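You operate a simulated robot arm through the tools that you are given. There is no shell and no other tool. Be economical: measure what you need, move in short steps, check, and stop when the job is done.

You are at the controls of a simulated two-armed robot. One attempt, no reset.

TASK
Take the lid off the cream tin and lay it down on the long bench top. Fetch the steel scoop from the shelf under the table and set it on the drum bench top. Take the wooden block from the drum bench top and put it on the shelf under the table. Fetch the small tray from the drum bench top and set it on the shelf under the table. Push the wide desk drawer shut. Open the right bench drawer, fetch the grey mug from the low end of the desk and set it in the inside of the right bench drawer, then shut the drawer. Do these in any order. Set down upright: grey mug.

It is judged by the outcome, as a careful person would: the job done as asked, and still so three seconds after it is handed in. It fails if anything else is knocked over, pushed out of place, dropped, spilled or broken. A push-on lid holds only when it is set on centred and level and pressed home; a screw cap is set on level and turned clockwise until tight.

THE ROBOT
Two 7-joint arms with fingered hands on one trunk, on a base that drives. Base frame: it is fixed to the floor where the robot stands at the start and does not move with it; the origin is under the middle of the robot, x ahead of it, y to its left, z up. Units: mm, degrees, N and s.
The left shoulder is at the start at [200, 135, 945], the right one opposite. With the tool pointing down near the work surface each hand reaches from about 500 to 760 mm from the robot's upright axis, wherever it stands, measured 20 degrees to its own side. Places, roughly: cream tin [500, 0, 750]; drum bench top [2300, -10100, 800]; grey mug [1250, -1500, 750]; inside of the right bench drawer [1800, 100, 700]; right bench drawer [1800, 100, 700]; shelf under the table [3600, -6800, 200]; small tray (9x9x4 cm) [2300, -10300, 800]; steel scoop (19x9x6 cm) [3600, -6700, 300]; wide desk drawer [1500, -1700, 600]; wooden block [2250, -10250, 750]. Payload 4 kg a hand.
The TCP of each hand is the grasp point between the finger pads, 25 mm short of the fingertips. In the tool frame z runs along the fingers and y along their closing line. Largest opening 88 mm; the body of the gripper starts 29 mm behind the TCP. The gripper is a hand of 4 fingers: y runs from the thumb to the fingers, the wrist lies at [-13, -106, -174] in the tool frame, and closing takes about 1.5 s.
Orientation is told as [roll, pitch, yaw] about the base's x, y, z axes, in that order, counted from this pose: with the fingers straight down and the wrist toward the robot, the tool's x, y and z point along [0, 1, 0], [1, 0, 0] and [0, 0, -1] of the base frame.

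THE INTERFACE
- The arms move only by the tool nudge_tool. It takes "left_commands", "right_commands" or both (then of equal length, played together; a hand with none holds still); each is a list of rows, each an object of numbers (a shift or turn left out is 0, a gripper value left out holds the last): "dx", "dy", "dz": the shift along the base's x, y, z in units of 50 mm (1.0 is 50 mm); "wx", "wy", "wz": the turn, a rotation vector about the base's x, y, z in units of 8 degrees (1.0 is 8 degrees). In form: [{"dx": .., "dy": .., "dz": .., "wx": .., "wy": .., "wz": ..}, ...]. A call has 1 to 12 rows; each row shifts and turns the commanded pose from where the row before left it. "left_claw" and "right_claw" are, for a hand that has rows, the opening, from 0 (shut) to 1 (fully open), set as the call begins (left out, the last holds). A call with a number of a shift or a turn outside -1 to 1 is refused whole. Each row takes 0.2 s and may step no farther than 50 mm and 8.6 degrees from the row before; otherwise, or with a gripper value out of range, the whole call is refused. A pose out of reach is approached as far as the arm can. The call stops where the force on the tool passes 40 N (or 10 N more than at its start, if that is more) or the arm is blocked; 0.2 s more then pass. Each finger travels about 153 mm/s and halts on what it meets, pressing with about 25 N; the grip force reading is that of the motor and also rises with nothing between the fingers. The clock runs only during rows and for 0.2 s after the last one: add rows that do not move to give the fingers time. It gives the time, the measured TCP pose, the force on the tool (base axes), the opening and the grip force at its end, in the units of the frame above (readings bear some noise), with the torque about the TCP (base axes, N m) and any sound that the robot's microphone picked up.
- Cameras (640 x 400 px; columns grow to the right, rows downward): "scene" is now at [125, 3.1, 1539.6]; the picture's right is [0.08, -1.00, 0.00], its down [-0.78, -0.06, -0.62] and it looks along [0.62, 0.05, -0.78] (base axes); focal length 295 px, centre (320, 200). "left" rides on the left gripper at [-64, -83, -98] in its tool frame; the picture's right is [-0.62, -0.37, 0.69], its down [0.71, -0.63, 0.30] and it looks along [0.32, 0.68, 0.65] (tool axes); focal length 265 px, centre (320, 200). "right" rides on the right gripper at [64, -83, -98] in its tool frame; the picture's right is [-0.62, 0.37, -0.69], its down [-0.71, -0.63, 0.30] and it looks along [-0.32, 0.68, 0.65] (tool axes); focal length 265 px, centre (320, 200). There is no depth. A picture from a camera that has moved, and an enlarged one, comes with that camera's place and axes in the base frame and with its lens. The place of the scene camera against the robot may be out by one fixed shift of up to 12 mm in any direction.
- camera(camera): a new picture of that camera. The clock stands still meanwhile.
- slide_trunk(by): slides the trunk up (or, below 0, down) by that many mm; the arms and the scene camera ride with it, the base frame stays. It gives what a move gives, with no picture.
- drive_base(legs): drives the robot by 1 to 6 legs, each [ahead, left, turn to the left] in mm, mm and degrees, along the robot's own axes; the way and the turn of a leg run together, so that a leg with both is an arc; at most 1500 mm and 180 degrees a leg. The arms and the cameras ride along, it lands a little off, and it stops where it bumps. It gives what a move gives.
- set_fingers(index, middle, ring, thumb_bend, thumb_turn, hand): sets how far each is bent, from 0 (flat) to 1 (curled in); at 0.3 the hand is open as for a grip, at 0.7 the pads meet at the TCP. One left out holds its place. A second passes; each finger stops where it meets its share of the squeeze, and holds until it gets a number again. A gripper value or a shape takes the hand back. It gives what a move gives, with no picture; readings hold the bend of each and the force on the fingers (four entries, about 0 where the hand has none), thumb and palm. thumb_turn goes from beside the hand (0) to across from the fingers (1), as for a grip.
- hand_shape(shape, hand): the hand has 4 fingers and takes this shape, open, in about a second: jaw (thumb against the fingers, like two jaws); tri (thumb and two fingers); tip (a fingertip pinch); poke (one finger out to press); point (the index stretched); flat (the hand flat); cup (the hand cupped); fist (a fist). The gripper value then closes the fingers along that shape, each until it touches; the sizes above hold for jaw. It gives what a move gives, with no picture.
- aim_head(pan, tilt): turns the head with the scene camera to pan (to the left, within 97 degrees either way) and tilt (down, from -29 to 69), counted from straight ahead of the robot. It gives what a move gives.
- enlarge(camera, box): a new picture of the part [left, top, right, bottom] of that camera's present view, enlarged. The clock stands still meanwhile.
- sign_off(): hands the job in; it is judged then, once.

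Work in short steps. Places have to be worked out from the pictures, the camera data and where the tool is seen: move nearer, look again, correct. Check each grasp and each placing, and mend what went wrong. You have 186 turns and 166 pictures in all, those below and enlarged ones among them. Open the grippers and draw the arms clear of the work before you hand the job in, unless the task says otherwise.

The tools are called after ">>>" by a JSON object that holds its "name" and its "arguments". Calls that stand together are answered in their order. nudge_tool: Moves the arms, as the interface text tells. Its arguments: {"type":"object","properties":{"left_commands":{"type":"array"},"left_claw":{"type":"number"},"right_commands":{"type":"array"},"right_claw":{"type":"number"}},"required":[]} The other tools are called the same way: slide_trunk (by) slides the trunk up or down; hand_shape (shape, hand) gives the hand a shape; set_fingers (index, middle, ring, thumb_bend, thumb_turn, hand) moves the fingers one by one; drive_base (legs) drives the base; aim_head (pan, tilt) turns the head that bears the scene camera; camera (camera) takes a picture; enlarge (camera, box) takes an enlarged picture of a part of a camera's view; sign_off () hands the job in.

At the start:

```text
clock: 0.0
left_eef_pos: [556.9, 311.3, 1207.6]
left_ee_rot: [0.0, 0.0, 0.0]
left_force: [0.5, 0.6, 0.4]
left_wrist_torque: [-0.01, 0.01, 0.03]
left_gripper_width: 87.8
left_grip_force: 0.1
left_shape: jaw
left_bend: [0.3, 0.3, 0.3, 0.3, 0.98]
left_finger forces: [0.0, 0.0, 0.1, 0.0, 0.0, 0.0]
right_eef_pos: [550.1, -227.3, 1178.9]
right_ee_rot: [0.0, 0.0, 0.1]
right_force: [0.9, -0.4, -0.5]
right_wrist_torque: [0.0, 0.01, -0.03]
right_gripper_width: 87.8
right_grip_force: 0.1
right_shape: jaw
right_bend: [0.3, 0.3, 0.3, 0.3, 0.98]
right_finger forces: [0.0, 0.0, 0.1, 0.1, 0.0, 0.0]
trunk travel left (down, up): [-550.0, 220.0]
robot x, y, heading: [-3.0, -2.3, -0.3]
head pan, tilt: [4.5, 51.4]
```

scene: 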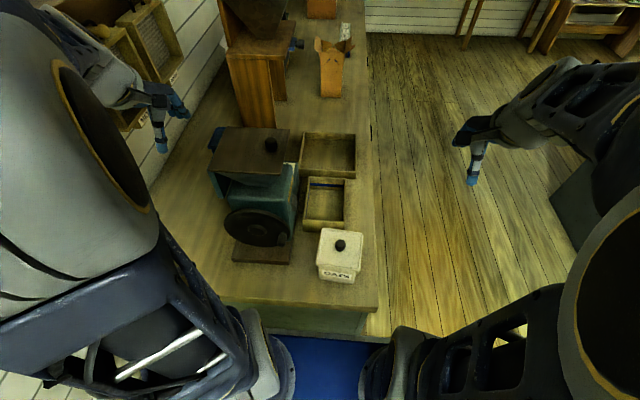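
right: 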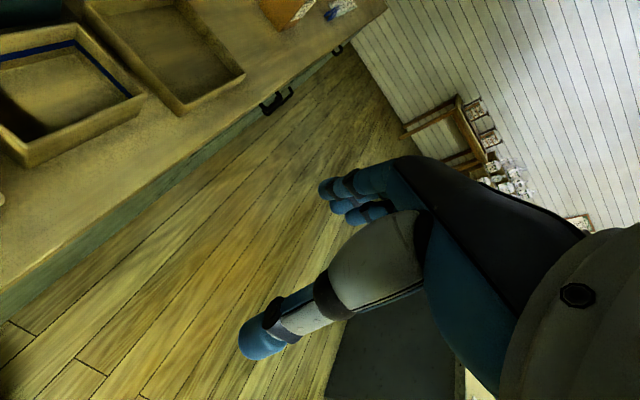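
left: 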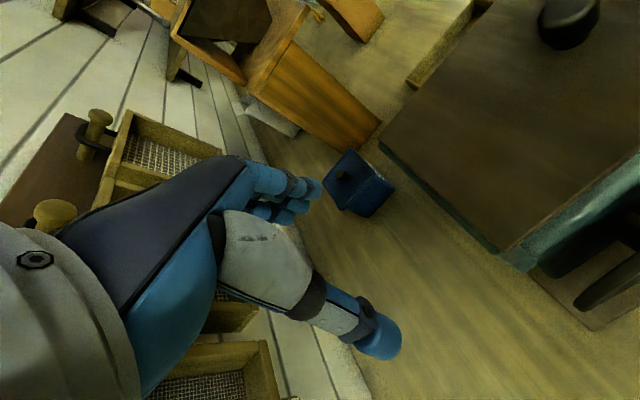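

The tin stands near the bench's front right corner with a knobbed lid. I'll look closer at it.

>>> {"name": "enlarge", "arguments": {"camera": "scene", "box": [200, 110, 400, 320]}}

>>> {"name": "aim_head", "arguments": {"pan": 0, "tilt": 20}}

>>> {"name": "camera", "arguments": {"camera": "scene"}}

```text
1.90 times, centred on (300, 215) of scene
camera zoom: at [125.0, 3.1, 1539.6], right [0.08, -1.0, 0.0], down [-0.78, -0.06, -0.62], along [0.62, 0.05, -0.78], focal length 562 px, centre (358, 171)
```

zoom: 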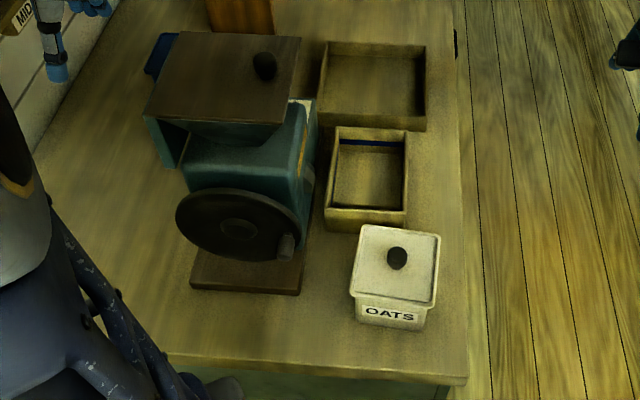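

```text
clock: 1.0
left_eef_pos: [556.1, 311.1, 1207.8]
left_ee_rot: [0.0, 0.0, 0.0]
left_force: [-0.3, 0.6, -0.4]
left_wrist_torque: [0.01, 0.02, -0.01]
left_gripper_width: 87.5
left_grip_force: 0.2
left_shape: jaw
left_bend: [0.3, 0.3, 0.3, 0.3, 0.98]
left_finger forces: [0.0, 0.0, 0.0, 0.0, 0.0, 0.1]
right_eef_pos: [549.6, -227.7, 1177.8]
right_ee_rot: [0.0, 0.0, 0.0]
right_force: [0.2, 0.3, 1.3]
right_wrist_torque: [0.0, 0.0, -0.03]
right_gripper_width: 87.6
right_grip_force: 0.1
right_shape: jaw
right_bend: [0.3, 0.3, 0.3, 0.3, 0.98]
right_finger forces: [0.1, 0.0, 0.0, 0.0, 0.1, 0.0]
trunk travel left (down, up): [-550.0, 220.0]
robot x, y, heading: [-2.6, -0.0, -0.0]
head pan, tilt: [0.0, 20.0]
```

```text
161 pictures are left
camera scene: at [142.6, -2.8, 1587.0], right [0.0, -1.0, 0.0], down [-0.34, 0.0, -0.94], along [0.94, 0.0, -0.34], focal length 295 px, centre (320, 200)
```

scene: 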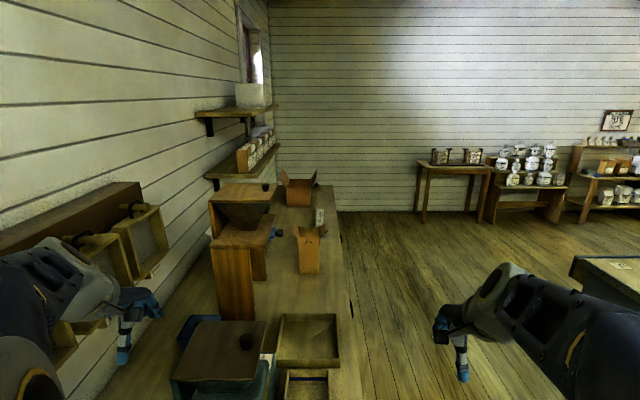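

I'll bring the right hand over the tin, well above it, and look from both cameras.

>>> {"name": "nudge_tool", "arguments": {"right_commands": [{"dy": 0.8, "dz": -0.6}, {"dy": 0.8, "dz": -0.6}, {"dy": 0.8, "dz": -0.6}, {"dy": 0.8, "dz": -0.6}, {"dy": 0.8, "dz": -0.6}, {}]}}

>>> {"name": "aim_head", "arguments": {"pan": 0, "tilt": 55}}

>>> {"name": "camera", "arguments": {"camera": "scene"}}

>>> {"name": "camera", "arguments": {"camera": "right"}}

```text
clock: 2.4
left_eef_pos: [557.7, 311.3, 1207.4]
left_ee_rot: [0.0, 0.0, -0.1]
left_force: [1.0, -0.1, -0.1]
left_wrist_torque: [-0.03, 0.0, -0.03]
left_gripper_width: 87.7
left_grip_force: 0.0
left_shape: jaw
left_bend: [0.3, 0.3, 0.3, 0.3, 0.98]
left_finger forces: [0.0, 0.0, 0.1, 0.0, 0.0, 0.0]
right_eef_pos: [551.3, -30.2, 1029.1]
right_ee_rot: [0.0, -0.2, -0.5]
right_force: [-0.5, 1.3, -1.3]
right_wrist_torque: [-0.06, -0.06, -0.04]
right_gripper_width: 87.9
right_grip_force: 0.1
right_shape: jaw
right_bend: [0.3, 0.3, 0.3, 0.3, 0.98]
right_finger forces: [0.1, 0.0, 0.0, 0.0, 0.1, 0.0]
trunk travel left (down, up): [-550.0, 220.0]
robot x, y, heading: [-1.7, 3.6, 0.2]
head pan, tilt: [0.0, 20.0]
```

```text
clock: 3.4
left_eef_pos: [555.7, 310.8, 1208.0]
left_ee_rot: [0.1, 0.0, 0.1]
left_force: [0.5, 0.5, 0.0]
left_wrist_torque: [-0.01, -0.03, 0.04]
left_gripper_width: 87.6
left_grip_force: 0.0
left_shape: jaw
left_bend: [0.3, 0.3, 0.3, 0.3, 0.98]
left_finger forces: [0.0, 0.0, 0.1, 0.1, 0.1, 0.1]
right_eef_pos: [550.6, -29.6, 1029.6]
right_ee_rot: [0.1, -0.5, -0.5]
right_force: [-0.5, 0.0, 0.4]
right_wrist_torque: [0.01, 0.02, 0.0]
right_gripper_width: 87.5
right_grip_force: 0.0
right_shape: jaw
right_bend: [0.3, 0.3, 0.3, 0.3, 0.98]
right_finger forces: [0.0, 0.0, 0.1, 0.0, 0.0, 0.0]
trunk travel left (down, up): [-550.0, 220.0]
robot x, y, heading: [-0.1, -1.9, -0.1]
head pan, tilt: [0.0, 55.0]
```

```text
160 pictures are left
camera scene: at [121.7, -2.8, 1535.0], right [0.0, -1.0, 0.0], down [-0.82, 0.0, -0.57], along [0.57, 0.0, -0.82], focal length 295 px, centre (320, 200)
```

scene: 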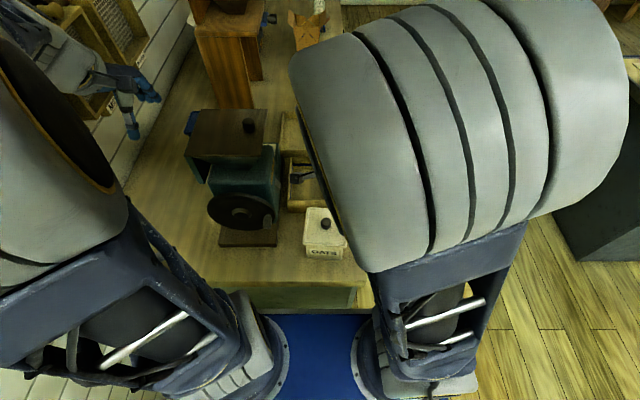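

```text
159 pictures are left
camera right: at [468.1, 35.6, 1128.4], right [0.36, -0.62, 0.69], down [-0.63, -0.71, -0.31], along [0.69, -0.33, -0.65], focal length 265 px, centre (320, 200)
```

right: 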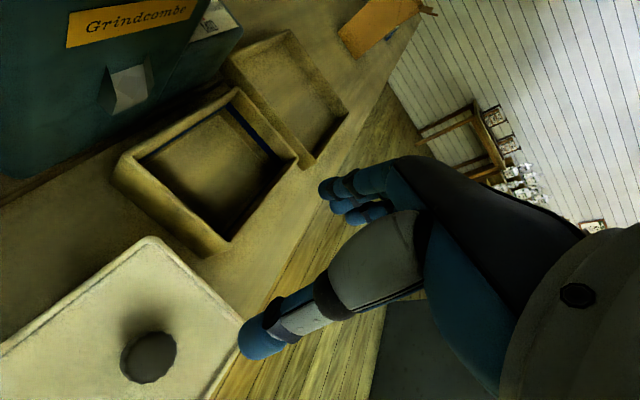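

Triangulating, the knob is about (483, -21, 910), a bit close. I'll back up and shift left so the right arm works at a comfortable place.

>>> {"name": "drive_base", "arguments": {"legs": [[-90, 90, 0]]}}

>>> {"name": "camera", "arguments": {"camera": "right"}}

>>> {"name": "camera", "arguments": {"camera": "scene"}}

```text
clock: 4.7
left_eef_pos: [465.1, 400.2, 1207.0]
left_ee_rot: [0.0, 0.0, -0.1]
left_force: [0.8, 0.4, -1.0]
left_wrist_torque: [0.01, 0.03, 0.01]
left_gripper_width: 87.5
left_grip_force: 0.0
left_shape: jaw
left_bend: [0.3, 0.3, 0.3, 0.3, 0.98]
left_finger forces: [0.1, 0.0, 0.0, 0.1, 0.1, 0.0]
right_eef_pos: [460.1, 62.7, 1027.9]
right_ee_rot: [0.1, 0.0, -0.2]
right_force: [-0.1, 0.0, -0.3]
right_wrist_torque: [-0.04, 0.0, 0.04]
right_gripper_width: 87.6
right_grip_force: 0.0
right_shape: jaw
right_bend: [0.3, 0.3, 0.3, 0.3, 0.98]
right_finger forces: [0.0, 0.0, 0.0, 0.0, 0.1, 0.1]
trunk travel left (down, up): [-550.0, 220.0]
robot x, y, heading: [-90.4, 88.1, -0.2]
head pan, tilt: [0.0, 55.0]
```

```text
158 pictures are left
camera right: at [376.5, 127.3, 1126.6], right [0.37, -0.62, 0.69], down [-0.63, -0.71, -0.3], along [0.68, -0.33, -0.65], focal length 265 px, centre (320, 200)
```

right: 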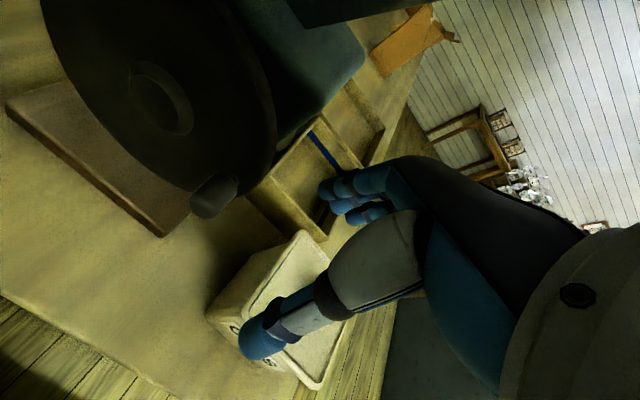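

```text
157 pictures are left
camera scene: at [31.1, 87.6, 1534.9], right [0.0, -1.0, 0.0], down [-0.82, 0.0, -0.57], along [0.57, 0.0, -0.82], focal length 295 px, centre (320, 200)
```

scene: 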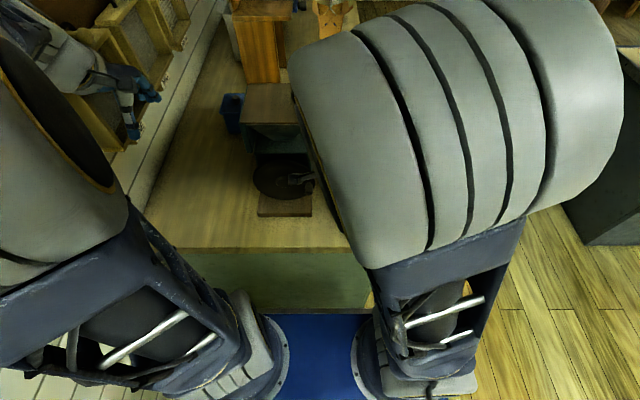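

Moving the right hand over the knob estimate and looking again.

>>> {"name": "nudge_tool", "arguments": {"right_commands": [{"dx": 0.22, "dy": -0.85}, {"dx": 0.22, "dy": -0.85, "dz": -0.5}, {}, {}]}}

>>> {"name": "camera", "arguments": {"camera": "right"}}

>>> {"name": "camera", "arguments": {"camera": "scene"}}

```text
refused: row 2 steps farther than a row can; nothing moved
```

```text
156 pictures are left
camera right: at [376.5, 127.3, 1126.6], right [0.37, -0.62, 0.69], down [-0.63, -0.71, -0.3], along [0.68, -0.33, -0.65], focal length 265 px, centre (320, 200)
```

right: 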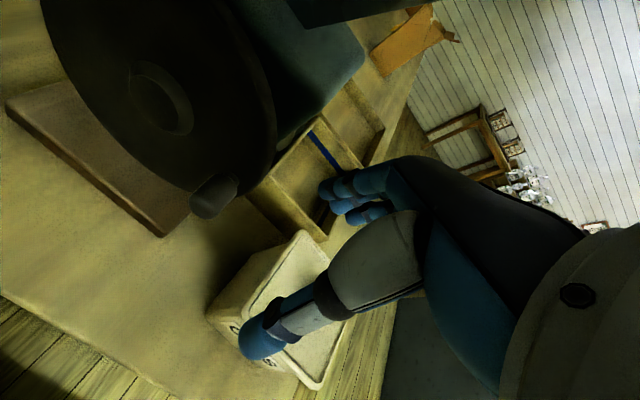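

```text
155 pictures are left
camera scene: at [31.1, 87.6, 1534.9], right [0.0, -1.0, 0.0], down [-0.82, 0.0, -0.57], along [0.57, 0.0, -0.82], focal length 295 px, centre (320, 200)
```

scene: 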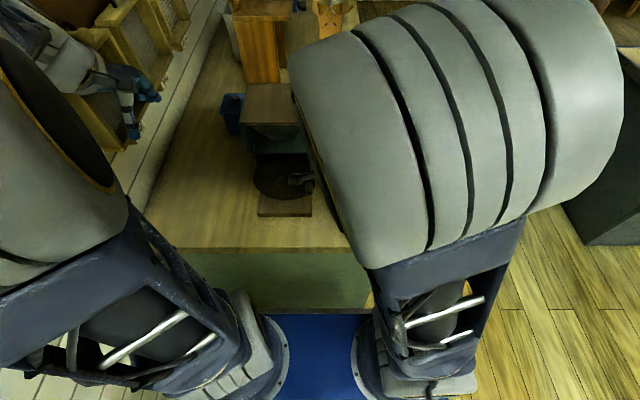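

The combined step exceeded 50 mm; retrying with smaller rows.

>>> {"name": "nudge_tool", "arguments": {"right_commands": [{"dx": 0.2, "dy": -0.7}, {"dx": 0.15, "dy": -0.7}, {"dx": 0.1, "dy": -0.3, "dz": -0.5}, {}, {}]}}

>>> {"name": "camera", "arguments": {"camera": "right"}}

```text
clock: 5.8
left_eef_pos: [466.7, 400.1, 1207.9]
left_ee_rot: [-0.1, 0.0, 0.0]
left_force: [0.4, -0.1, 0.0]
left_wrist_torque: [0.01, 0.02, -0.02]
left_gripper_width: 87.6
left_grip_force: 0.0
left_shape: jaw
left_bend: [0.3, 0.3, 0.3, 0.3, 0.98]
left_finger forces: [0.0, 0.0, 0.1, 0.0, 0.1, 0.1]
right_eef_pos: [482.5, -23.0, 1003.1]
right_ee_rot: [0.0, 0.0, -0.2]
right_force: [-0.3, 0.7, 0.2]
right_wrist_torque: [0.03, -0.01, 0.01]
right_gripper_width: 87.9
right_grip_force: 0.0
right_shape: jaw
right_bend: [0.3, 0.3, 0.3, 0.3, 0.98]
right_finger forces: [0.0, 0.0, 0.0, 0.1, 0.0, 0.0]
trunk travel left (down, up): [-550.0, 220.0]
robot x, y, heading: [-92.5, 90.9, 0.0]
head pan, tilt: [0.0, 55.0]
```

```text
154 pictures are left
camera right: at [399.6, 42.0, 1102.5], right [0.37, -0.62, 0.69], down [-0.63, -0.71, -0.3], along [0.68, -0.33, -0.65], focal length 265 px, centre (320, 200)
```

right: 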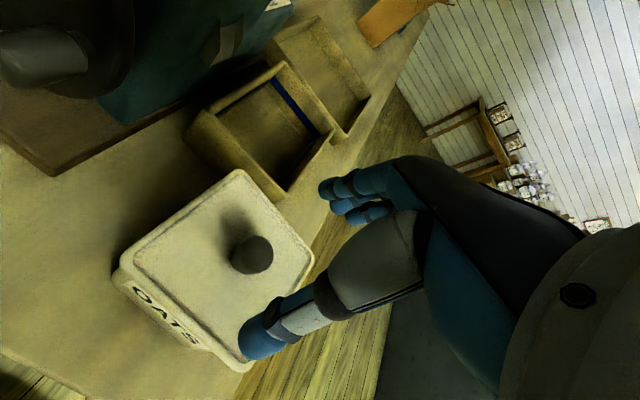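

Refined knob estimate (480, -14, ~940). I align over it, lower by 35 mm, and look.

>>> {"name": "nudge_tool", "arguments": {"right_commands": [{"dx": -0.05, "dy": 0.18, "dz": -0.35}, {"dz": -0.35}, {}, {}]}}

>>> {"name": "camera", "arguments": {"camera": "right"}}

>>> {"name": "camera", "arguments": {"camera": "left"}}

```text
clock: 6.8
left_eef_pos: [466.4, 400.4, 1206.3]
left_ee_rot: [0.0, 0.0, -0.1]
left_force: [0.4, -0.2, -0.3]
left_wrist_torque: [-0.01, 0.01, -0.01]
left_gripper_width: 87.8
left_grip_force: 0.0
left_shape: jaw
left_bend: [0.3, 0.3, 0.3, 0.3, 0.98]
left_finger forces: [0.1, 0.0, 0.1, 0.1, 0.0, 0.0]
right_eef_pos: [479.3, -13.4, 967.8]
right_ee_rot: [-0.1, 0.0, -0.1]
right_force: [0.0, -1.2, 0.3]
right_wrist_torque: [0.02, 0.02, 0.0]
right_gripper_width: 87.6
right_grip_force: 0.1
right_shape: jaw
right_bend: [0.3, 0.3, 0.3, 0.3, 0.98]
right_finger forces: [0.1, 0.0, 0.0, 0.0, 0.0, 0.1]
trunk travel left (down, up): [-550.0, 220.0]
robot x, y, heading: [-90.5, 94.4, -0.2]
head pan, tilt: [0.0, 55.0]
```

```text
153 pictures are left
camera right: at [396.8, 51.4, 1066.5], right [0.37, -0.62, 0.69], down [-0.63, -0.71, -0.3], along [0.68, -0.33, -0.65], focal length 265 px, centre (320, 200)
```

right: 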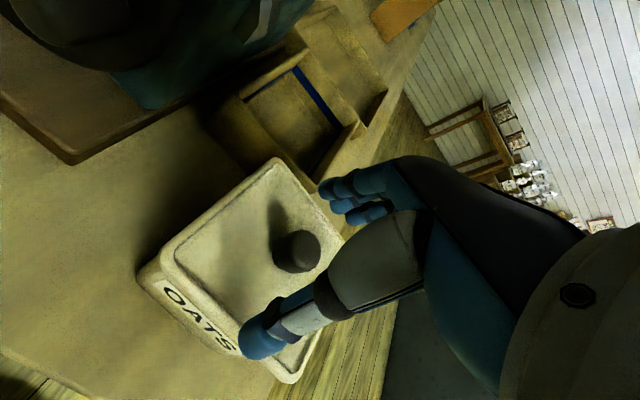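

```text
152 pictures are left
camera left: at [382.8, 336.8, 1305.9], right [-0.37, -0.62, -0.69], down [-0.63, 0.72, -0.3], along [0.68, 0.32, -0.65], focal length 265 px, centre (320, 200)
```

left: 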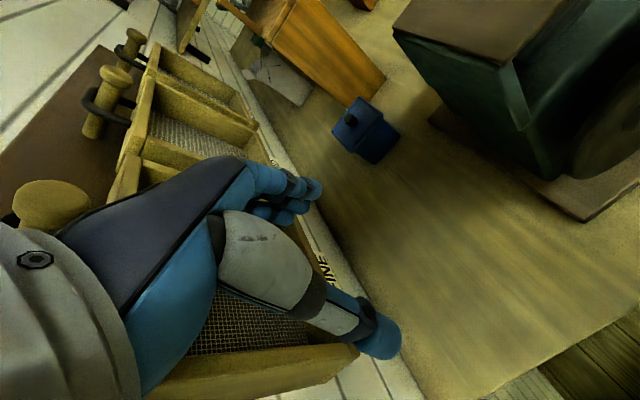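

The knob centre works out at (480,-14,~943), so it sits near the fingertips. I lower 10 mm and check for contact.

>>> {"name": "nudge_tool", "arguments": {"right_commands": [{"dz": -0.1}, {"dz": -0.1}, {}]}}

>>> {"name": "enlarge", "arguments": {"camera": "right", "box": [120, 120, 440, 400]}}

```text
clock: 7.7
left_eef_pos: [466.4, 399.9, 1207.6]
left_ee_rot: [0.0, 0.0, -0.1]
left_force: [0.2, 0.5, -0.1]
left_wrist_torque: [-0.03, 0.0, 0.0]
left_gripper_width: 87.6
left_grip_force: 0.1
left_shape: jaw
left_bend: [0.3, 0.3, 0.3, 0.3, 0.98]
left_finger forces: [0.1, 0.1, 0.0, 0.1, 0.1, 0.1]
right_eef_pos: [479.4, -14.9, 958.6]
right_ee_rot: [0.0, 0.0, 0.0]
right_force: [0.0, 0.6, 0.0]
right_wrist_torque: [0.01, 0.02, 0.02]
right_gripper_width: 88.0
right_grip_force: 0.1
right_shape: jaw
right_bend: [0.3, 0.3, 0.3, 0.3, 0.98]
right_finger forces: [0.0, 0.1, 0.0, 0.0, 0.0, 0.1]
trunk travel left (down, up): [-550.0, 220.0]
robot x, y, heading: [-89.7, 92.5, 0.1]
head pan, tilt: [0.0, 55.0]
```

```text
1.43 times, centred on (280, 260) of right
camera zoom: at [397.4, 51.3, 1057.0], right [0.37, -0.62, 0.69], down [-0.63, -0.71, -0.3], along [0.68, -0.33, -0.65], focal length 379 px, centre (377, 114)
```

zoom: 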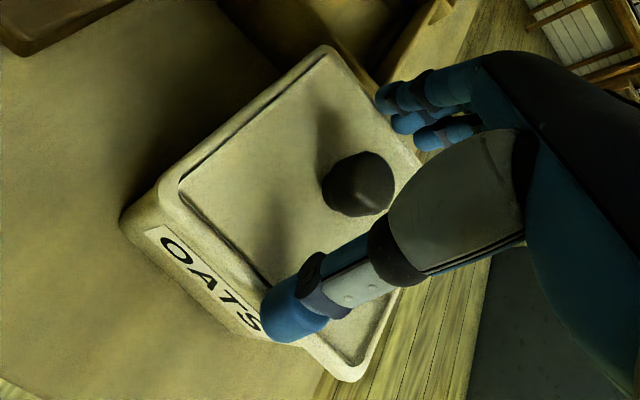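

No contact yet, and the fingers still look above the lid. Lowering another 10 mm.

>>> {"name": "nudge_tool", "arguments": {"right_commands": [{"dz": -0.1}, {"dz": -0.1}, {}]}}

>>> {"name": "enlarge", "arguments": {"camera": "right", "box": [120, 120, 440, 400]}}

```text
clock: 8.4
left_eef_pos: [466.0, 401.2, 1207.9]
left_ee_rot: [0.0, 0.0, 0.0]
left_force: [-0.1, -0.1, 0.5]
left_wrist_torque: [0.0, 0.04, 0.01]
left_gripper_width: 87.6
left_grip_force: 0.1
left_shape: jaw
left_bend: [0.3, 0.3, 0.3, 0.3, 0.98]
left_finger forces: [0.0, 0.0, 0.0, 0.0, 0.0, 0.0]
right_eef_pos: [481.7, -13.6, 948.8]
right_ee_rot: [0.0, 0.0, -0.1]
right_force: [1.9, 0.9, 16.0]
right_wrist_torque: [-0.01, 0.72, -0.07]
right_gripper_width: 87.7
right_grip_force: 0.1
right_shape: jaw
right_bend: [0.29, 0.3, 0.3, 0.22, 0.97]
right_finger forces: [1.4, 0.0, 0.0, 0.1, 14.6, 0.0]
trunk travel left (down, up): [-550.0, 220.0]
robot x, y, heading: [-89.9, 90.7, -0.1]
head pan, tilt: [0.0, 55.0]
```

```text
1.43 times, centred on (280, 260) of right
camera zoom: at [398.7, 51.8, 1047.5], right [0.37, -0.62, 0.69], down [-0.63, -0.71, -0.3], along [0.68, -0.33, -0.65], focal length 379 px, centre (377, 114)
```

zoom: 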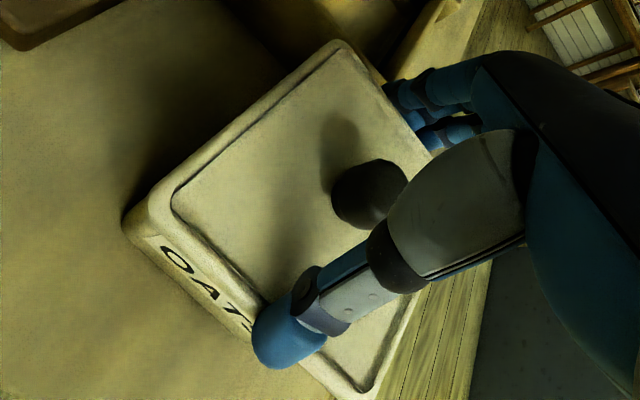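

Thumb touched the lid rim at TCP z≈950. I raise 6 mm, half-close around the knob inside the rim, and look.

>>> {"name": "nudge_tool", "arguments": {"right_commands": [{"dz": 0.12}, {}, {}]}}

>>> {"name": "nudge_tool", "arguments": {"right_claw": 0.55, "right_commands": [{}, {}, {}, {}, {}]}}

>>> {"name": "enlarge", "arguments": {"camera": "right", "box": [120, 120, 440, 400]}}

```text
clock: 9.2
left_eef_pos: [466.6, 401.4, 1207.8]
left_ee_rot: [0.0, 0.1, -0.1]
left_force: [-0.7, -0.2, 0.4]
left_wrist_torque: [0.0, 0.01, 0.0]
left_gripper_width: 87.4
left_grip_force: 0.0
left_shape: jaw
left_bend: [0.3, 0.3, 0.3, 0.3, 0.98]
left_finger forces: [0.0, 0.0, 0.0, 0.1, 0.0, 0.0]
right_eef_pos: [480.1, -13.6, 954.1]
right_ee_rot: [0.0, 0.2, 0.0]
right_force: [1.5, 0.5, -0.5]
right_wrist_torque: [0.0, 0.03, 0.0]
right_gripper_width: 87.9
right_grip_force: 0.0
right_shape: jaw
right_bend: [0.29, 0.3, 0.3, 0.29, 0.97]
right_finger forces: [0.8, 0.2, 0.0, 0.1, 0.2, 0.0]
trunk travel left (down, up): [-550.0, 220.0]
robot x, y, heading: [-88.7, 90.2, -0.1]
head pan, tilt: [0.0, 55.0]
```

```text
clock: 10.1
left_eef_pos: [465.6, 400.2, 1209.2]
left_ee_rot: [0.0, 0.0, -0.1]
left_force: [0.0, 0.2, 0.4]
left_wrist_torque: [0.0, -0.02, 0.02]
left_gripper_width: 87.7
left_grip_force: 0.0
left_shape: jaw
left_bend: [0.3, 0.3, 0.3, 0.3, 0.98]
left_finger forces: [0.0, 0.0, 0.1, 0.0, 0.0, 0.0]
right_eef_pos: [484.6, -13.5, 956.5]
right_ee_rot: [0.4, -0.7, -0.1]
right_force: [3.0, -0.5, 31.8]
right_wrist_torque: [0.06, 1.4, 0.0]
right_gripper_width: 71.6
right_grip_force: 24.7
right_shape: jaw
right_bend: [0.31, 0.36, 0.34, 0.48, 1.0]
right_finger forces: [9.9, 4.3, 1.9, 0.0, 32.6, 0.0]
trunk travel left (down, up): [-550.0, 220.0]
robot x, y, heading: [-89.6, 88.6, 0.0]
head pan, tilt: [0.0, 55.0]
stopped in row 4 (right hand): the force on the tool passed its limit at 42 N (the readings are from after the stop); the commanded pose is now the measured one
```

```text
1.43 times, centred on (280, 260) of right
camera zoom: at [400.8, 51.0, 1056.1], right [0.36, -0.63, 0.69], down [-0.63, -0.71, -0.32], along [0.69, -0.32, -0.65], focal length 379 px, centre (377, 114)
```

zoom: 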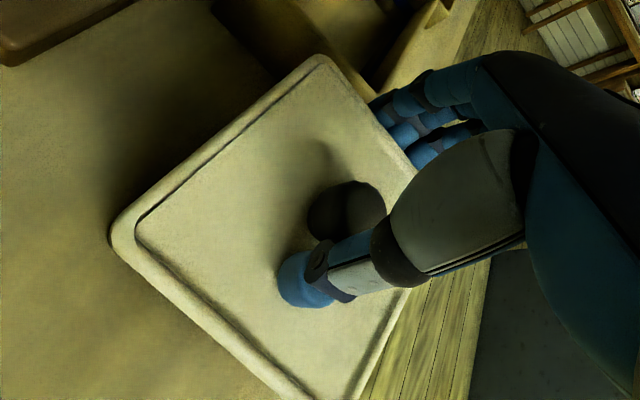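

The fingers sweep lower as they close, pressing on the lid. I raise slowly to unload and then check whether the lid shifted.

>>> {"name": "nudge_tool", "arguments": {"right_claw": 0.75, "right_commands": [{"dz": 0.2}, {"dz": 0.2}, {}, {}]}}

>>> {"name": "camera", "arguments": {"camera": "right"}}

```text
clock: 11.1
left_eef_pos: [465.7, 401.5, 1208.0]
left_ee_rot: [-0.1, 0.0, -0.2]
left_force: [0.6, -0.3, 0.5]
left_wrist_torque: [0.01, 0.02, 0.04]
left_gripper_width: 87.7
left_grip_force: 0.1
left_shape: jaw
left_bend: [0.3, 0.3, 0.3, 0.3, 0.98]
left_finger forces: [0.0, 0.0, 0.0, 0.0, 0.1, 0.0]
right_eef_pos: [482.4, -13.6, 977.2]
right_ee_rot: [0.2, -0.2, -0.2]
right_force: [0.2, -0.1, -0.5]
right_wrist_torque: [0.0, 0.0, 0.0]
right_gripper_width: 68.4
right_grip_force: 24.7
right_shape: jaw
right_bend: [0.3, 0.36, 0.34, 0.53, 0.99]
right_finger forces: [11.3, 4.8, 1.8, 0.1, 20.8, 0.0]
trunk travel left (down, up): [-550.0, 220.0]
robot x, y, heading: [-87.9, 88.2, -0.4]
head pan, tilt: [0.0, 55.0]
heard: snap
```

```text
148 pictures are left
camera right: at [399.3, 51.7, 1074.6], right [0.36, -0.62, 0.69], down [-0.63, -0.71, -0.31], along [0.69, -0.32, -0.65], focal length 265 px, centre (320, 200)
```

right: 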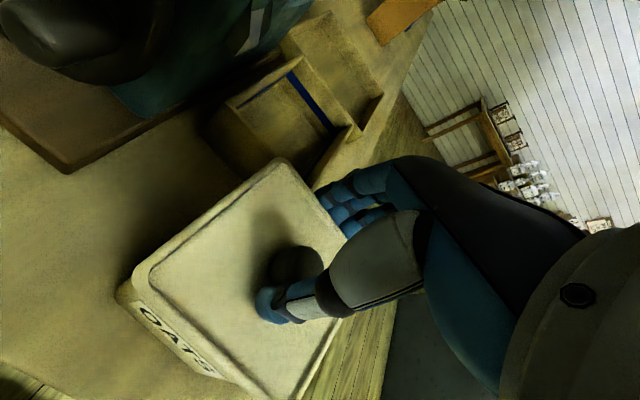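

A snap was heard: the lid seems to have been pulled free, held between thumb on the knob and fingers at the far rim. Looking closely.

>>> {"name": "enlarge", "arguments": {"camera": "right", "box": [90, 140, 410, 400]}}

>>> {"name": "camera", "arguments": {"camera": "scene"}}

```text
1.54 times, centred on (250, 270) of right
camera zoom: at [399.3, 51.7, 1074.6], right [0.36, -0.62, 0.69], down [-0.63, -0.71, -0.31], along [0.69, -0.32, -0.65], focal length 408 px, centre (428, 92)
```

zoom: 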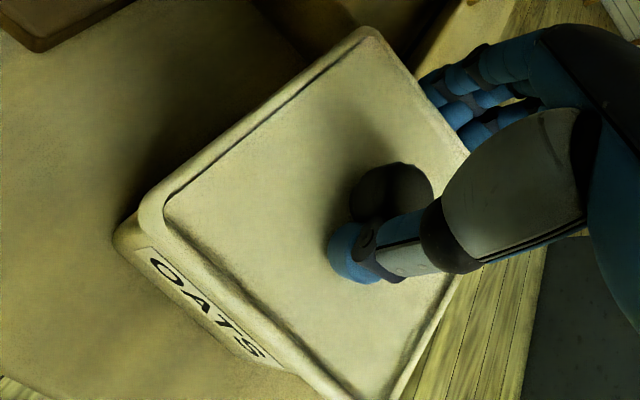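

```text
146 pictures are left
camera scene: at [31.2, 87.5, 1534.9], right [0.0, -1.0, 0.0], down [-0.82, 0.0, -0.57], along [0.57, 0.0, -0.82], focal length 295 px, centre (320, 200)
```

scene: 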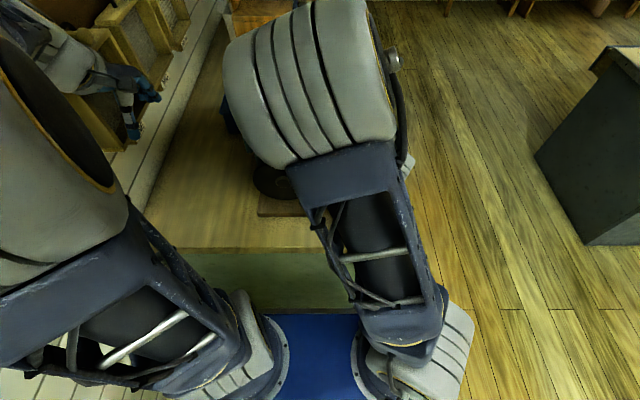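

The lid is free and clamped between thumb/knob and the far rim. I firm the grip and lift 80 mm.

>>> {"name": "nudge_tool", "arguments": {"right_claw": 0.5, "right_commands": [{}, {"dz": 0.4}, {"dz": 0.4}, {"dz": 0.4}, {"dz": 0.4}, {}]}}

>>> {"name": "camera", "arguments": {"camera": "right"}}

```text
clock: 12.5
left_eef_pos: [467.3, 400.8, 1208.7]
left_ee_rot: [0.0, 0.0, -0.1]
left_force: [0.0, 0.7, 0.3]
left_wrist_torque: [-0.01, -0.01, -0.02]
left_gripper_width: 87.8
left_grip_force: 0.1
left_shape: jaw
left_bend: [0.3, 0.3, 0.3, 0.3, 0.98]
left_finger forces: [0.0, 0.1, 0.0, 0.0, 0.0, 0.0]
right_eef_pos: [483.1, -15.1, 1057.9]
right_ee_rot: [0.1, -0.4, -0.1]
right_force: [-0.6, 0.0, -0.7]
right_wrist_torque: [0.01, 0.02, -0.01]
right_gripper_width: 68.5
right_grip_force: 24.3
right_shape: jaw
right_bend: [0.3, 0.36, 0.34, 0.53, 0.99]
right_finger forces: [11.2, 4.7, 1.8, 0.1, 20.0, 0.1]
trunk travel left (down, up): [-550.0, 220.0]
robot x, y, heading: [-91.4, 87.1, -0.2]
head pan, tilt: [0.0, 55.0]
```

```text
145 pictures are left
camera right: at [399.8, 50.6, 1155.5], right [0.36, -0.62, 0.69], down [-0.63, -0.71, -0.31], along [0.69, -0.33, -0.65], focal length 265 px, centre (320, 200)
```

right: 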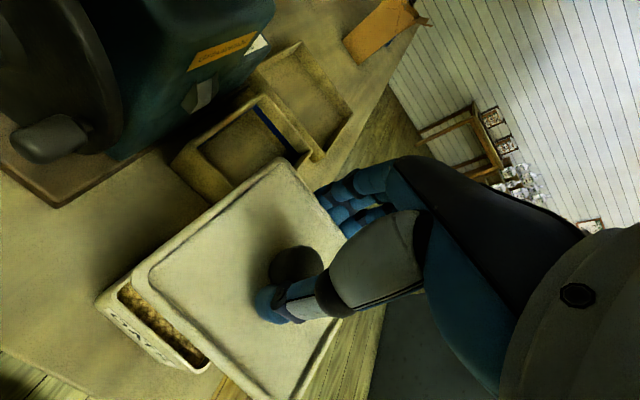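

The lid is lifted cleanly and the tin stayed put. Now I survey the aisle on the right.

>>> {"name": "aim_head", "arguments": {"pan": -45, "tilt": 25}}

>>> {"name": "camera", "arguments": {"camera": "scene"}}

>>> {"name": "aim_head", "arguments": {"pan": -95, "tilt": 20}}

>>> {"name": "camera", "arguments": {"camera": "scene"}}

```text
clock: 13.6
left_eef_pos: [466.4, 399.7, 1208.1]
left_ee_rot: [0.0, 0.0, -0.2]
left_force: [0.4, 0.2, 0.7]
left_wrist_torque: [0.02, -0.02, 0.0]
left_gripper_width: 87.6
left_grip_force: 0.1
left_shape: jaw
left_bend: [0.3, 0.3, 0.3, 0.3, 0.98]
left_finger forces: [0.1, 0.0, 0.1, 0.0, 0.0, 0.0]
right_eef_pos: [484.5, -14.8, 1057.4]
right_ee_rot: [0.0, -0.4, -0.2]
right_force: [0.6, -0.9, 0.3]
right_wrist_torque: [-0.03, 0.01, 0.02]
right_gripper_width: 68.4
right_grip_force: 25.0
right_shape: jaw
right_bend: [0.3, 0.36, 0.34, 0.53, 0.99]
right_finger forces: [11.3, 4.7, 1.7, 0.0, 19.9, 0.0]
trunk travel left (down, up): [-550.0, 220.0]
robot x, y, heading: [-86.8, 91.2, -0.2]
head pan, tilt: [-45.0, 25.0]
```

```text
144 pictures are left
camera scene: at [24.1, 22.4, 1578.9], right [-0.71, -0.71, 0.0], down [-0.3, 0.3, -0.91], along [0.64, -0.64, -0.42], focal length 295 px, centre (320, 200)
```

scene: 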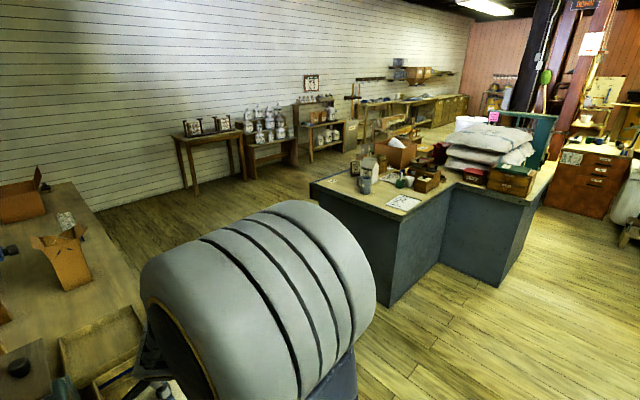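

```text
clock: 14.8
left_eef_pos: [465.7, 400.3, 1208.6]
left_ee_rot: [0.0, 0.0, 0.0]
left_force: [0.0, -0.6, 0.1]
left_wrist_torque: [-0.02, 0.02, -0.01]
left_gripper_width: 87.5
left_grip_force: 0.1
left_shape: jaw
left_bend: [0.3, 0.3, 0.3, 0.3, 0.98]
left_finger forces: [0.0, 0.1, 0.0, 0.0, 0.1, 0.1]
right_eef_pos: [483.1, -14.6, 1056.8]
right_ee_rot: [0.2, -0.4, -0.2]
right_force: [0.7, -0.5, -0.2]
right_wrist_torque: [0.0, -0.02, -0.02]
right_gripper_width: 68.7
right_grip_force: 24.9
right_shape: jaw
right_bend: [0.3, 0.36, 0.34, 0.53, 0.99]
right_finger forces: [11.2, 4.7, 1.7, 0.0, 20.0, 0.0]
trunk travel left (down, up): [-550.0, 220.0]
robot x, y, heading: [-90.3, 93.2, -0.1]
head pan, tilt: [-95.0, 20.0]
```

```text
143 pictures are left
camera scene: at [-49.2, -5.1, 1587.0], right [-1.0, 0.09, 0.0], down [0.03, 0.34, -0.94], along [-0.08, -0.94, -0.34], focal length 295 px, centre (320, 200)
```

scene: 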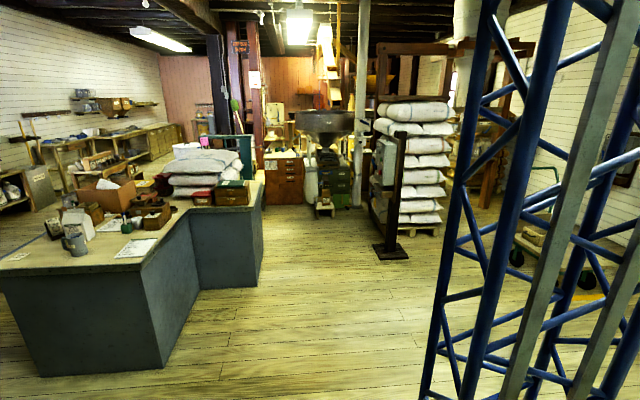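

Aisle between bench (right edge y≈-90) and desk (y≈-1390) is wide. I'll back off, strafe right, drive ahead into the aisle.

>>> {"name": "drive_base", "arguments": {"legs": [[-150, -150, 0], [0, -700, 0], [1200, 0, 0]]}}

>>> {"name": "aim_head", "arguments": {"pan": 50, "tilt": 35}}

>>> {"name": "camera", "arguments": {"camera": "scene"}}

```text
clock: 25.6
left_eef_pos: [1522.9, -467.4, 1207.1]
left_ee_rot: [0.0, 0.0, -0.5]
left_force: [0.8, 0.2, 0.2]
left_wrist_torque: [0.0, 0.02, 0.0]
left_gripper_width: 87.6
left_grip_force: 0.0
left_shape: jaw
left_bend: [0.3, 0.3, 0.3, 0.3, 0.98]
left_finger forces: [0.1, 0.0, 0.0, 0.0, 0.0, 0.0]
right_eef_pos: [1538.1, -882.5, 1057.0]
right_ee_rot: [0.1, -0.4, -0.7]
right_force: [-0.9, 0.4, -0.3]
right_wrist_torque: [-0.03, 0.01, 0.01]
right_gripper_width: 68.5
right_grip_force: 25.0
right_shape: jaw
right_bend: [0.3, 0.36, 0.34, 0.53, 0.99]
right_finger forces: [11.1, 4.7, 1.7, 0.1, 19.9, 0.0]
trunk travel left (down, up): [-550.0, 220.0]
robot x, y, heading: [964.9, -773.9, -0.6]
head pan, tilt: [-95.0, 20.0]
```

```text
clock: 27.9
left_eef_pos: [1522.5, -467.1, 1208.4]
left_ee_rot: [0.0, -0.1, -0.5]
left_force: [0.7, 0.6, 0.2]
left_wrist_torque: [-0.01, 0.0, 0.0]
left_gripper_width: 87.5
left_grip_force: 0.0
left_shape: jaw
left_bend: [0.3, 0.3, 0.3, 0.3, 0.98]
left_finger forces: [0.0, 0.0, 0.0, 0.0, 0.0, 0.0]
right_eef_pos: [1537.2, -881.7, 1058.0]
right_ee_rot: [0.2, -0.5, -0.5]
right_force: [-0.1, -0.9, 0.2]
right_wrist_torque: [0.01, 0.0, 0.03]
right_gripper_width: 68.5
right_grip_force: 25.1
right_shape: jaw
right_bend: [0.3, 0.36, 0.34, 0.53, 0.99]
right_finger forces: [11.2, 4.7, 1.7, 0.1, 19.9, 0.0]
trunk travel left (down, up): [-550.0, 220.0]
robot x, y, heading: [960.9, -773.7, -0.4]
head pan, tilt: [50.0, 35.0]
```

```text
142 pictures are left
camera scene: at [1071.3, -710.0, 1563.2], right [0.76, -0.65, 0.0], down [-0.37, -0.44, -0.82], along [0.53, 0.62, -0.57], focal length 295 px, centre (320, 200)
```

scene: 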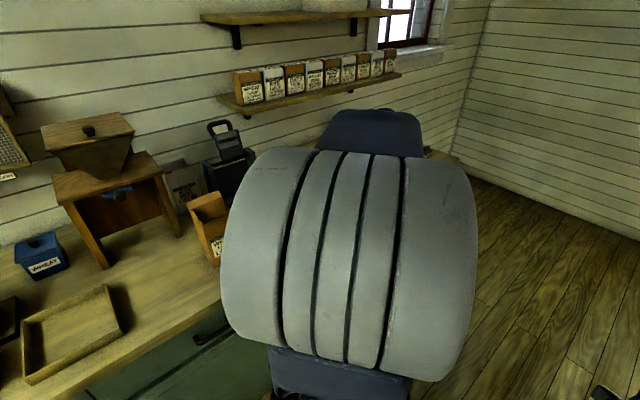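

Free bench area spans x≈975–1240, y≈-100…200. I turn left to face it and approach so the lid ends above (1105, 20).

>>> {"name": "drive_base", "arguments": {"legs": [[0, 0, 90], [200, -36, 0]]}}

>>> {"name": "aim_head", "arguments": {"pan": 0, "tilt": 50}}

>>> {"name": "camera", "arguments": {"camera": "scene"}}

>>> {"name": "camera", "arguments": {"camera": "right"}}

```text
clock: 33.3
left_eef_pos: [710.0, -12.4, 1207.0]
left_ee_rot: [0.1, -0.1, 88.6]
left_force: [-0.1, 0.2, -0.1]
left_wrist_torque: [0.0, -0.01, -0.01]
left_gripper_width: 87.7
left_grip_force: 0.0
left_shape: jaw
left_bend: [0.3, 0.3, 0.3, 0.3, 0.98]
left_finger forces: [0.0, 0.1, 0.0, 0.0, 0.0, 0.0]
right_eef_pos: [1124.1, -2.6, 1056.1]
right_ee_rot: [0.1, -0.4, 88.5]
right_force: [0.5, -0.3, -0.5]
right_wrist_torque: [-0.01, -0.02, -0.01]
right_gripper_width: 68.0
right_grip_force: 24.9
right_shape: jaw
right_bend: [0.3, 0.36, 0.34, 0.53, 0.99]
right_finger forces: [11.1, 4.5, 1.5, 0.0, 18.3, 0.0]
trunk travel left (down, up): [-550.0, 220.0]
robot x, y, heading: [1006.6, -577.6, 88.4]
head pan, tilt: [50.0, 35.0]
```

```text
clock: 34.5
left_eef_pos: [708.2, -11.3, 1208.1]
left_ee_rot: [0.0, 0.0, 88.6]
left_force: [0.3, 0.7, 0.6]
left_wrist_torque: [0.02, 0.0, -0.01]
left_gripper_width: 87.6
left_grip_force: 0.1
left_shape: jaw
left_bend: [0.3, 0.3, 0.3, 0.3, 0.98]
left_finger forces: [0.1, 0.1, 0.0, 0.1, 0.0, 0.0]
right_eef_pos: [1124.1, -4.4, 1056.8]
right_ee_rot: [0.1, -0.5, 88.4]
right_force: [-0.7, 0.3, -0.3]
right_wrist_torque: [-0.01, 0.0, -0.01]
right_gripper_width: 68.3
right_grip_force: 24.8
right_shape: jaw
right_bend: [0.3, 0.36, 0.34, 0.53, 0.99]
right_finger forces: [10.9, 4.5, 1.5, 0.0, 18.2, 0.0]
trunk travel left (down, up): [-550.0, 220.0]
robot x, y, heading: [1007.6, -575.0, 88.6]
head pan, tilt: [0.0, 50.0]
```

```text
141 pictures are left
camera scene: at [998.9, -440.9, 1541.5], right [1.0, -0.02, 0.0], down [-0.02, -0.77, -0.64], along [0.02, 0.64, -0.77], focal length 295 px, centre (320, 200)
```

scene: 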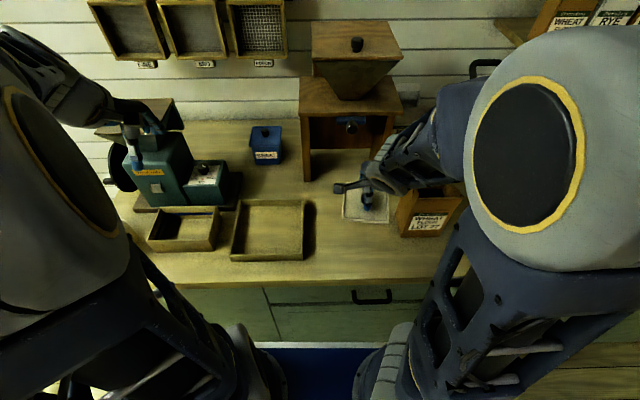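

```text
140 pictures are left
camera right: at [1057.9, -85.6, 1155.2], right [0.63, 0.35, 0.69], down [0.7, -0.65, -0.31], along [0.34, 0.68, -0.65], focal length 265 px, centre (320, 200)
```

right: 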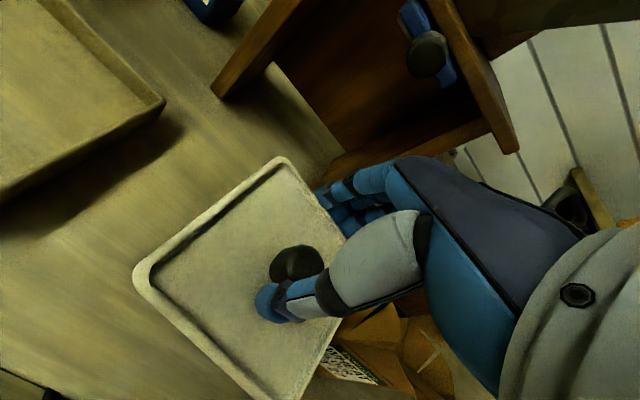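

The lid hangs over free bench. I shift 40 mm left away from the paper box and lower toward the surface.

>>> {"name": "nudge_tool", "arguments": {"right_commands": [{"dx": -0.8}, {"dz": -0.5}, {"dz": -0.5}, {"dz": -0.5}, {"dz": -0.5}, {"dz": -0.4}, {"dz": -0.3}, {}]}}

>>> {"name": "camera", "arguments": {"camera": "right"}}

```text
clock: 36.3
left_eef_pos: [709.1, -11.6, 1208.2]
left_ee_rot: [0.0, 0.0, 88.6]
left_force: [0.8, -0.2, 0.5]
left_wrist_torque: [0.0, 0.06, 0.02]
left_gripper_width: 87.3
left_grip_force: 0.0
left_shape: jaw
left_bend: [0.3, 0.3, 0.3, 0.3, 0.98]
left_finger forces: [0.0, 0.0, 0.0, 0.0, 0.0, 0.0]
right_eef_pos: [1082.8, -2.2, 922.7]
right_ee_rot: [0.2, -0.4, 88.4]
right_force: [0.7, -0.6, -0.3]
right_wrist_torque: [0.01, 0.0, 0.0]
right_gripper_width: 68.2
right_grip_force: 24.9
right_shape: jaw
right_bend: [0.3, 0.36, 0.34, 0.53, 0.99]
right_finger forces: [10.7, 4.2, 1.4, 0.0, 17.4, 0.1]
trunk travel left (down, up): [-550.0, 220.0]
robot x, y, heading: [1003.6, -573.2, 88.8]
head pan, tilt: [0.0, 50.0]
```

```text
139 pictures are left
camera right: at [1016.8, -84.7, 1019.6], right [0.63, 0.35, 0.69], down [0.7, -0.65, -0.31], along [0.34, 0.68, -0.65], focal length 265 px, centre (320, 200)
```

right: 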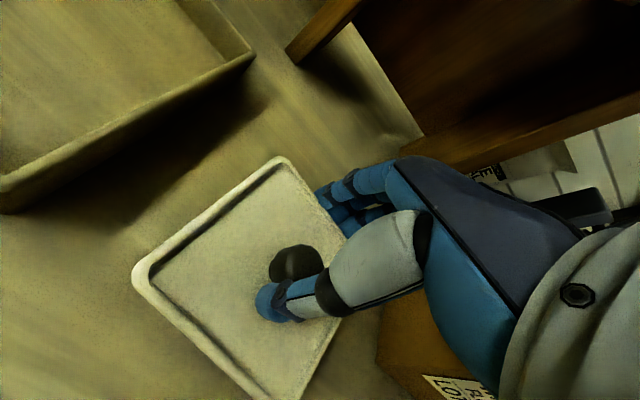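

Still above the bench. I lower in small steps, watching the force.

>>> {"name": "nudge_tool", "arguments": {"right_commands": [{"dz": -0.2}, {"dz": -0.2}, {"dz": -0.1}, {}]}}

>>> {"name": "nudge_tool", "arguments": {"right_commands": [{"dz": -0.1}, {"dz": -0.1}, {}]}}

>>> {"name": "camera", "arguments": {"camera": "right"}}

```text
clock: 37.3
left_eef_pos: [708.9, -12.0, 1207.2]
left_ee_rot: [0.0, -0.1, 88.6]
left_force: [0.0, 0.5, -0.1]
left_wrist_torque: [-0.04, -0.02, -0.01]
left_gripper_width: 87.2
left_grip_force: 0.0
left_shape: jaw
left_bend: [0.3, 0.3, 0.3, 0.3, 0.98]
left_finger forces: [0.0, 0.0, 0.0, 0.0, 0.1, 0.0]
right_eef_pos: [1083.5, -3.7, 897.1]
right_ee_rot: [0.1, -0.5, 88.5]
right_force: [0.4, 0.4, 0.0]
right_wrist_torque: [-0.01, 0.04, 0.0]
right_gripper_width: 68.2
right_grip_force: 25.4
right_shape: jaw
right_bend: [0.3, 0.36, 0.34, 0.53, 0.99]
right_finger forces: [10.6, 4.3, 1.4, 0.0, 17.5, 0.1]
trunk travel left (down, up): [-550.0, 220.0]
robot x, y, heading: [1008.9, -577.4, 88.8]
head pan, tilt: [0.0, 50.0]
```

```text
clock: 38.1
left_eef_pos: [708.7, -10.5, 1207.5]
left_ee_rot: [0.0, 0.0, 88.7]
left_force: [-0.1, 0.2, 0.6]
left_wrist_torque: [-0.01, -0.03, 0.0]
left_gripper_width: 87.6
left_grip_force: 0.0
left_shape: jaw
left_bend: [0.3, 0.3, 0.3, 0.3, 0.98]
left_finger forces: [0.0, 0.0, 0.0, 0.1, 0.0, 0.0]
right_eef_pos: [1084.0, -4.3, 887.8]
right_ee_rot: [0.3, -0.4, 88.6]
right_force: [-0.1, 0.3, -0.7]
right_wrist_torque: [0.0, -0.01, -0.01]
right_gripper_width: 68.3
right_grip_force: 25.2
right_shape: jaw
right_bend: [0.3, 0.36, 0.34, 0.53, 0.99]
right_finger forces: [10.7, 4.2, 1.5, 0.0, 17.5, 0.0]
trunk travel left (down, up): [-550.0, 220.0]
robot x, y, heading: [1002.6, -574.5, 88.5]
head pan, tilt: [0.0, 50.0]
```

```text
138 pictures are left
camera right: at [1018.0, -85.2, 985.9], right [0.63, 0.35, 0.69], down [0.7, -0.65, -0.31], along [0.34, 0.68, -0.65], focal length 265 px, centre (320, 200)
```

right: 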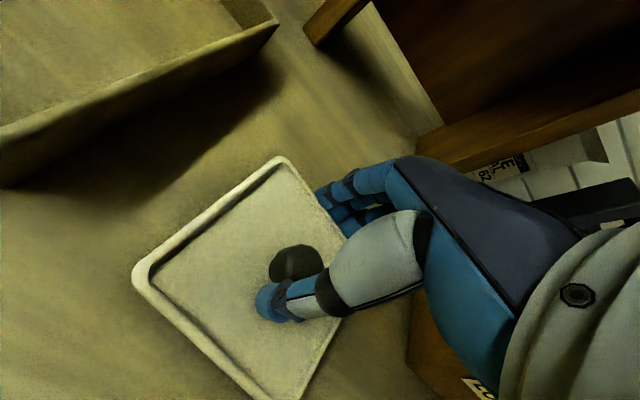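

Still no contact; continuing down in 5 mm rows.

>>> {"name": "nudge_tool", "arguments": {"right_commands": [{"dz": -0.1}, {"dz": -0.1}, {"dz": -0.1}, {}]}}

>>> {"name": "nudge_tool", "arguments": {"right_commands": [{"dz": -0.1}, {"dz": -0.1}, {}]}}

>>> {"name": "camera", "arguments": {"camera": "right"}}

```text
clock: 38.8
left_eef_pos: [709.1, -12.0, 1208.8]
left_ee_rot: [0.0, 0.0, 88.5]
left_force: [0.0, 0.2, 0.5]
left_wrist_torque: [-0.04, -0.03, 0.0]
left_gripper_width: 87.6
left_grip_force: 0.1
left_shape: jaw
left_bend: [0.3, 0.3, 0.3, 0.3, 0.98]
left_finger forces: [0.2, 0.1, 0.0, 0.0, 0.1, 0.0]
right_eef_pos: [1084.7, -2.6, 880.0]
right_ee_rot: [0.5, -1.1, 88.1]
right_force: [0.3, -4.4, 21.4]
right_wrist_torque: [0.27, 0.11, 0.02]
right_gripper_width: 30.2
right_grip_force: 24.9
right_shape: jaw
right_bend: [0.43, 0.42, 0.35, 0.66, 1.0]
right_finger forces: [15.7, 0.1, 0.0, 0.0, 14.0, 0.1]
trunk travel left (down, up): [-550.0, 220.0]
robot x, y, heading: [1006.5, -575.1, 88.5]
head pan, tilt: [0.0, 50.0]
stopped in row 3 (right hand): the force on the tool passed its limit at 56 N (the readings are from after the stop); the commanded pose is now the measured one
```

```text
clock: 39.1
left_eef_pos: [708.5, -11.0, 1208.0]
left_ee_rot: [0.0, -0.1, 88.6]
left_force: [-0.3, -0.6, 0.3]
left_wrist_torque: [-0.01, 0.0, 0.0]
left_gripper_width: 87.5
left_grip_force: 0.2
left_shape: jaw
left_bend: [0.3, 0.3, 0.3, 0.3, 0.98]
left_finger forces: [0.0, 0.0, 0.0, 0.0, 0.0, 0.1]
right_eef_pos: [1084.1, -0.8, 879.4]
right_ee_rot: [0.6, -1.4, 88.0]
right_force: [0.4, -7.5, 24.2]
right_wrist_torque: [-0.25, 0.1, 0.04]
right_gripper_width: 29.9
right_grip_force: 25.1
right_shape: jaw
right_bend: [0.44, 0.42, 0.35, 0.66, 1.0]
right_finger forces: [7.0, 0.0, 0.0, 0.0, 25.3, 0.0]
trunk travel left (down, up): [-550.0, 220.0]
robot x, y, heading: [1007.6, -573.1, 88.6]
head pan, tilt: [0.0, 50.0]
stopped in row 1 (right hand): the force on the tool passed its limit at 48 N (the readings are from after the stop); the commanded pose is now the measured one
```

```text
137 pictures are left
camera right: at [1018.7, -84.0, 977.2], right [0.64, 0.33, 0.69], down [0.69, -0.65, -0.33], along [0.34, 0.69, -0.64], focal length 265 px, centre (320, 200)
```

right: 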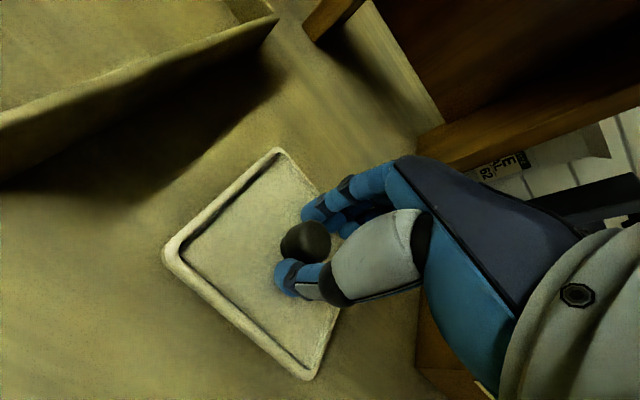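

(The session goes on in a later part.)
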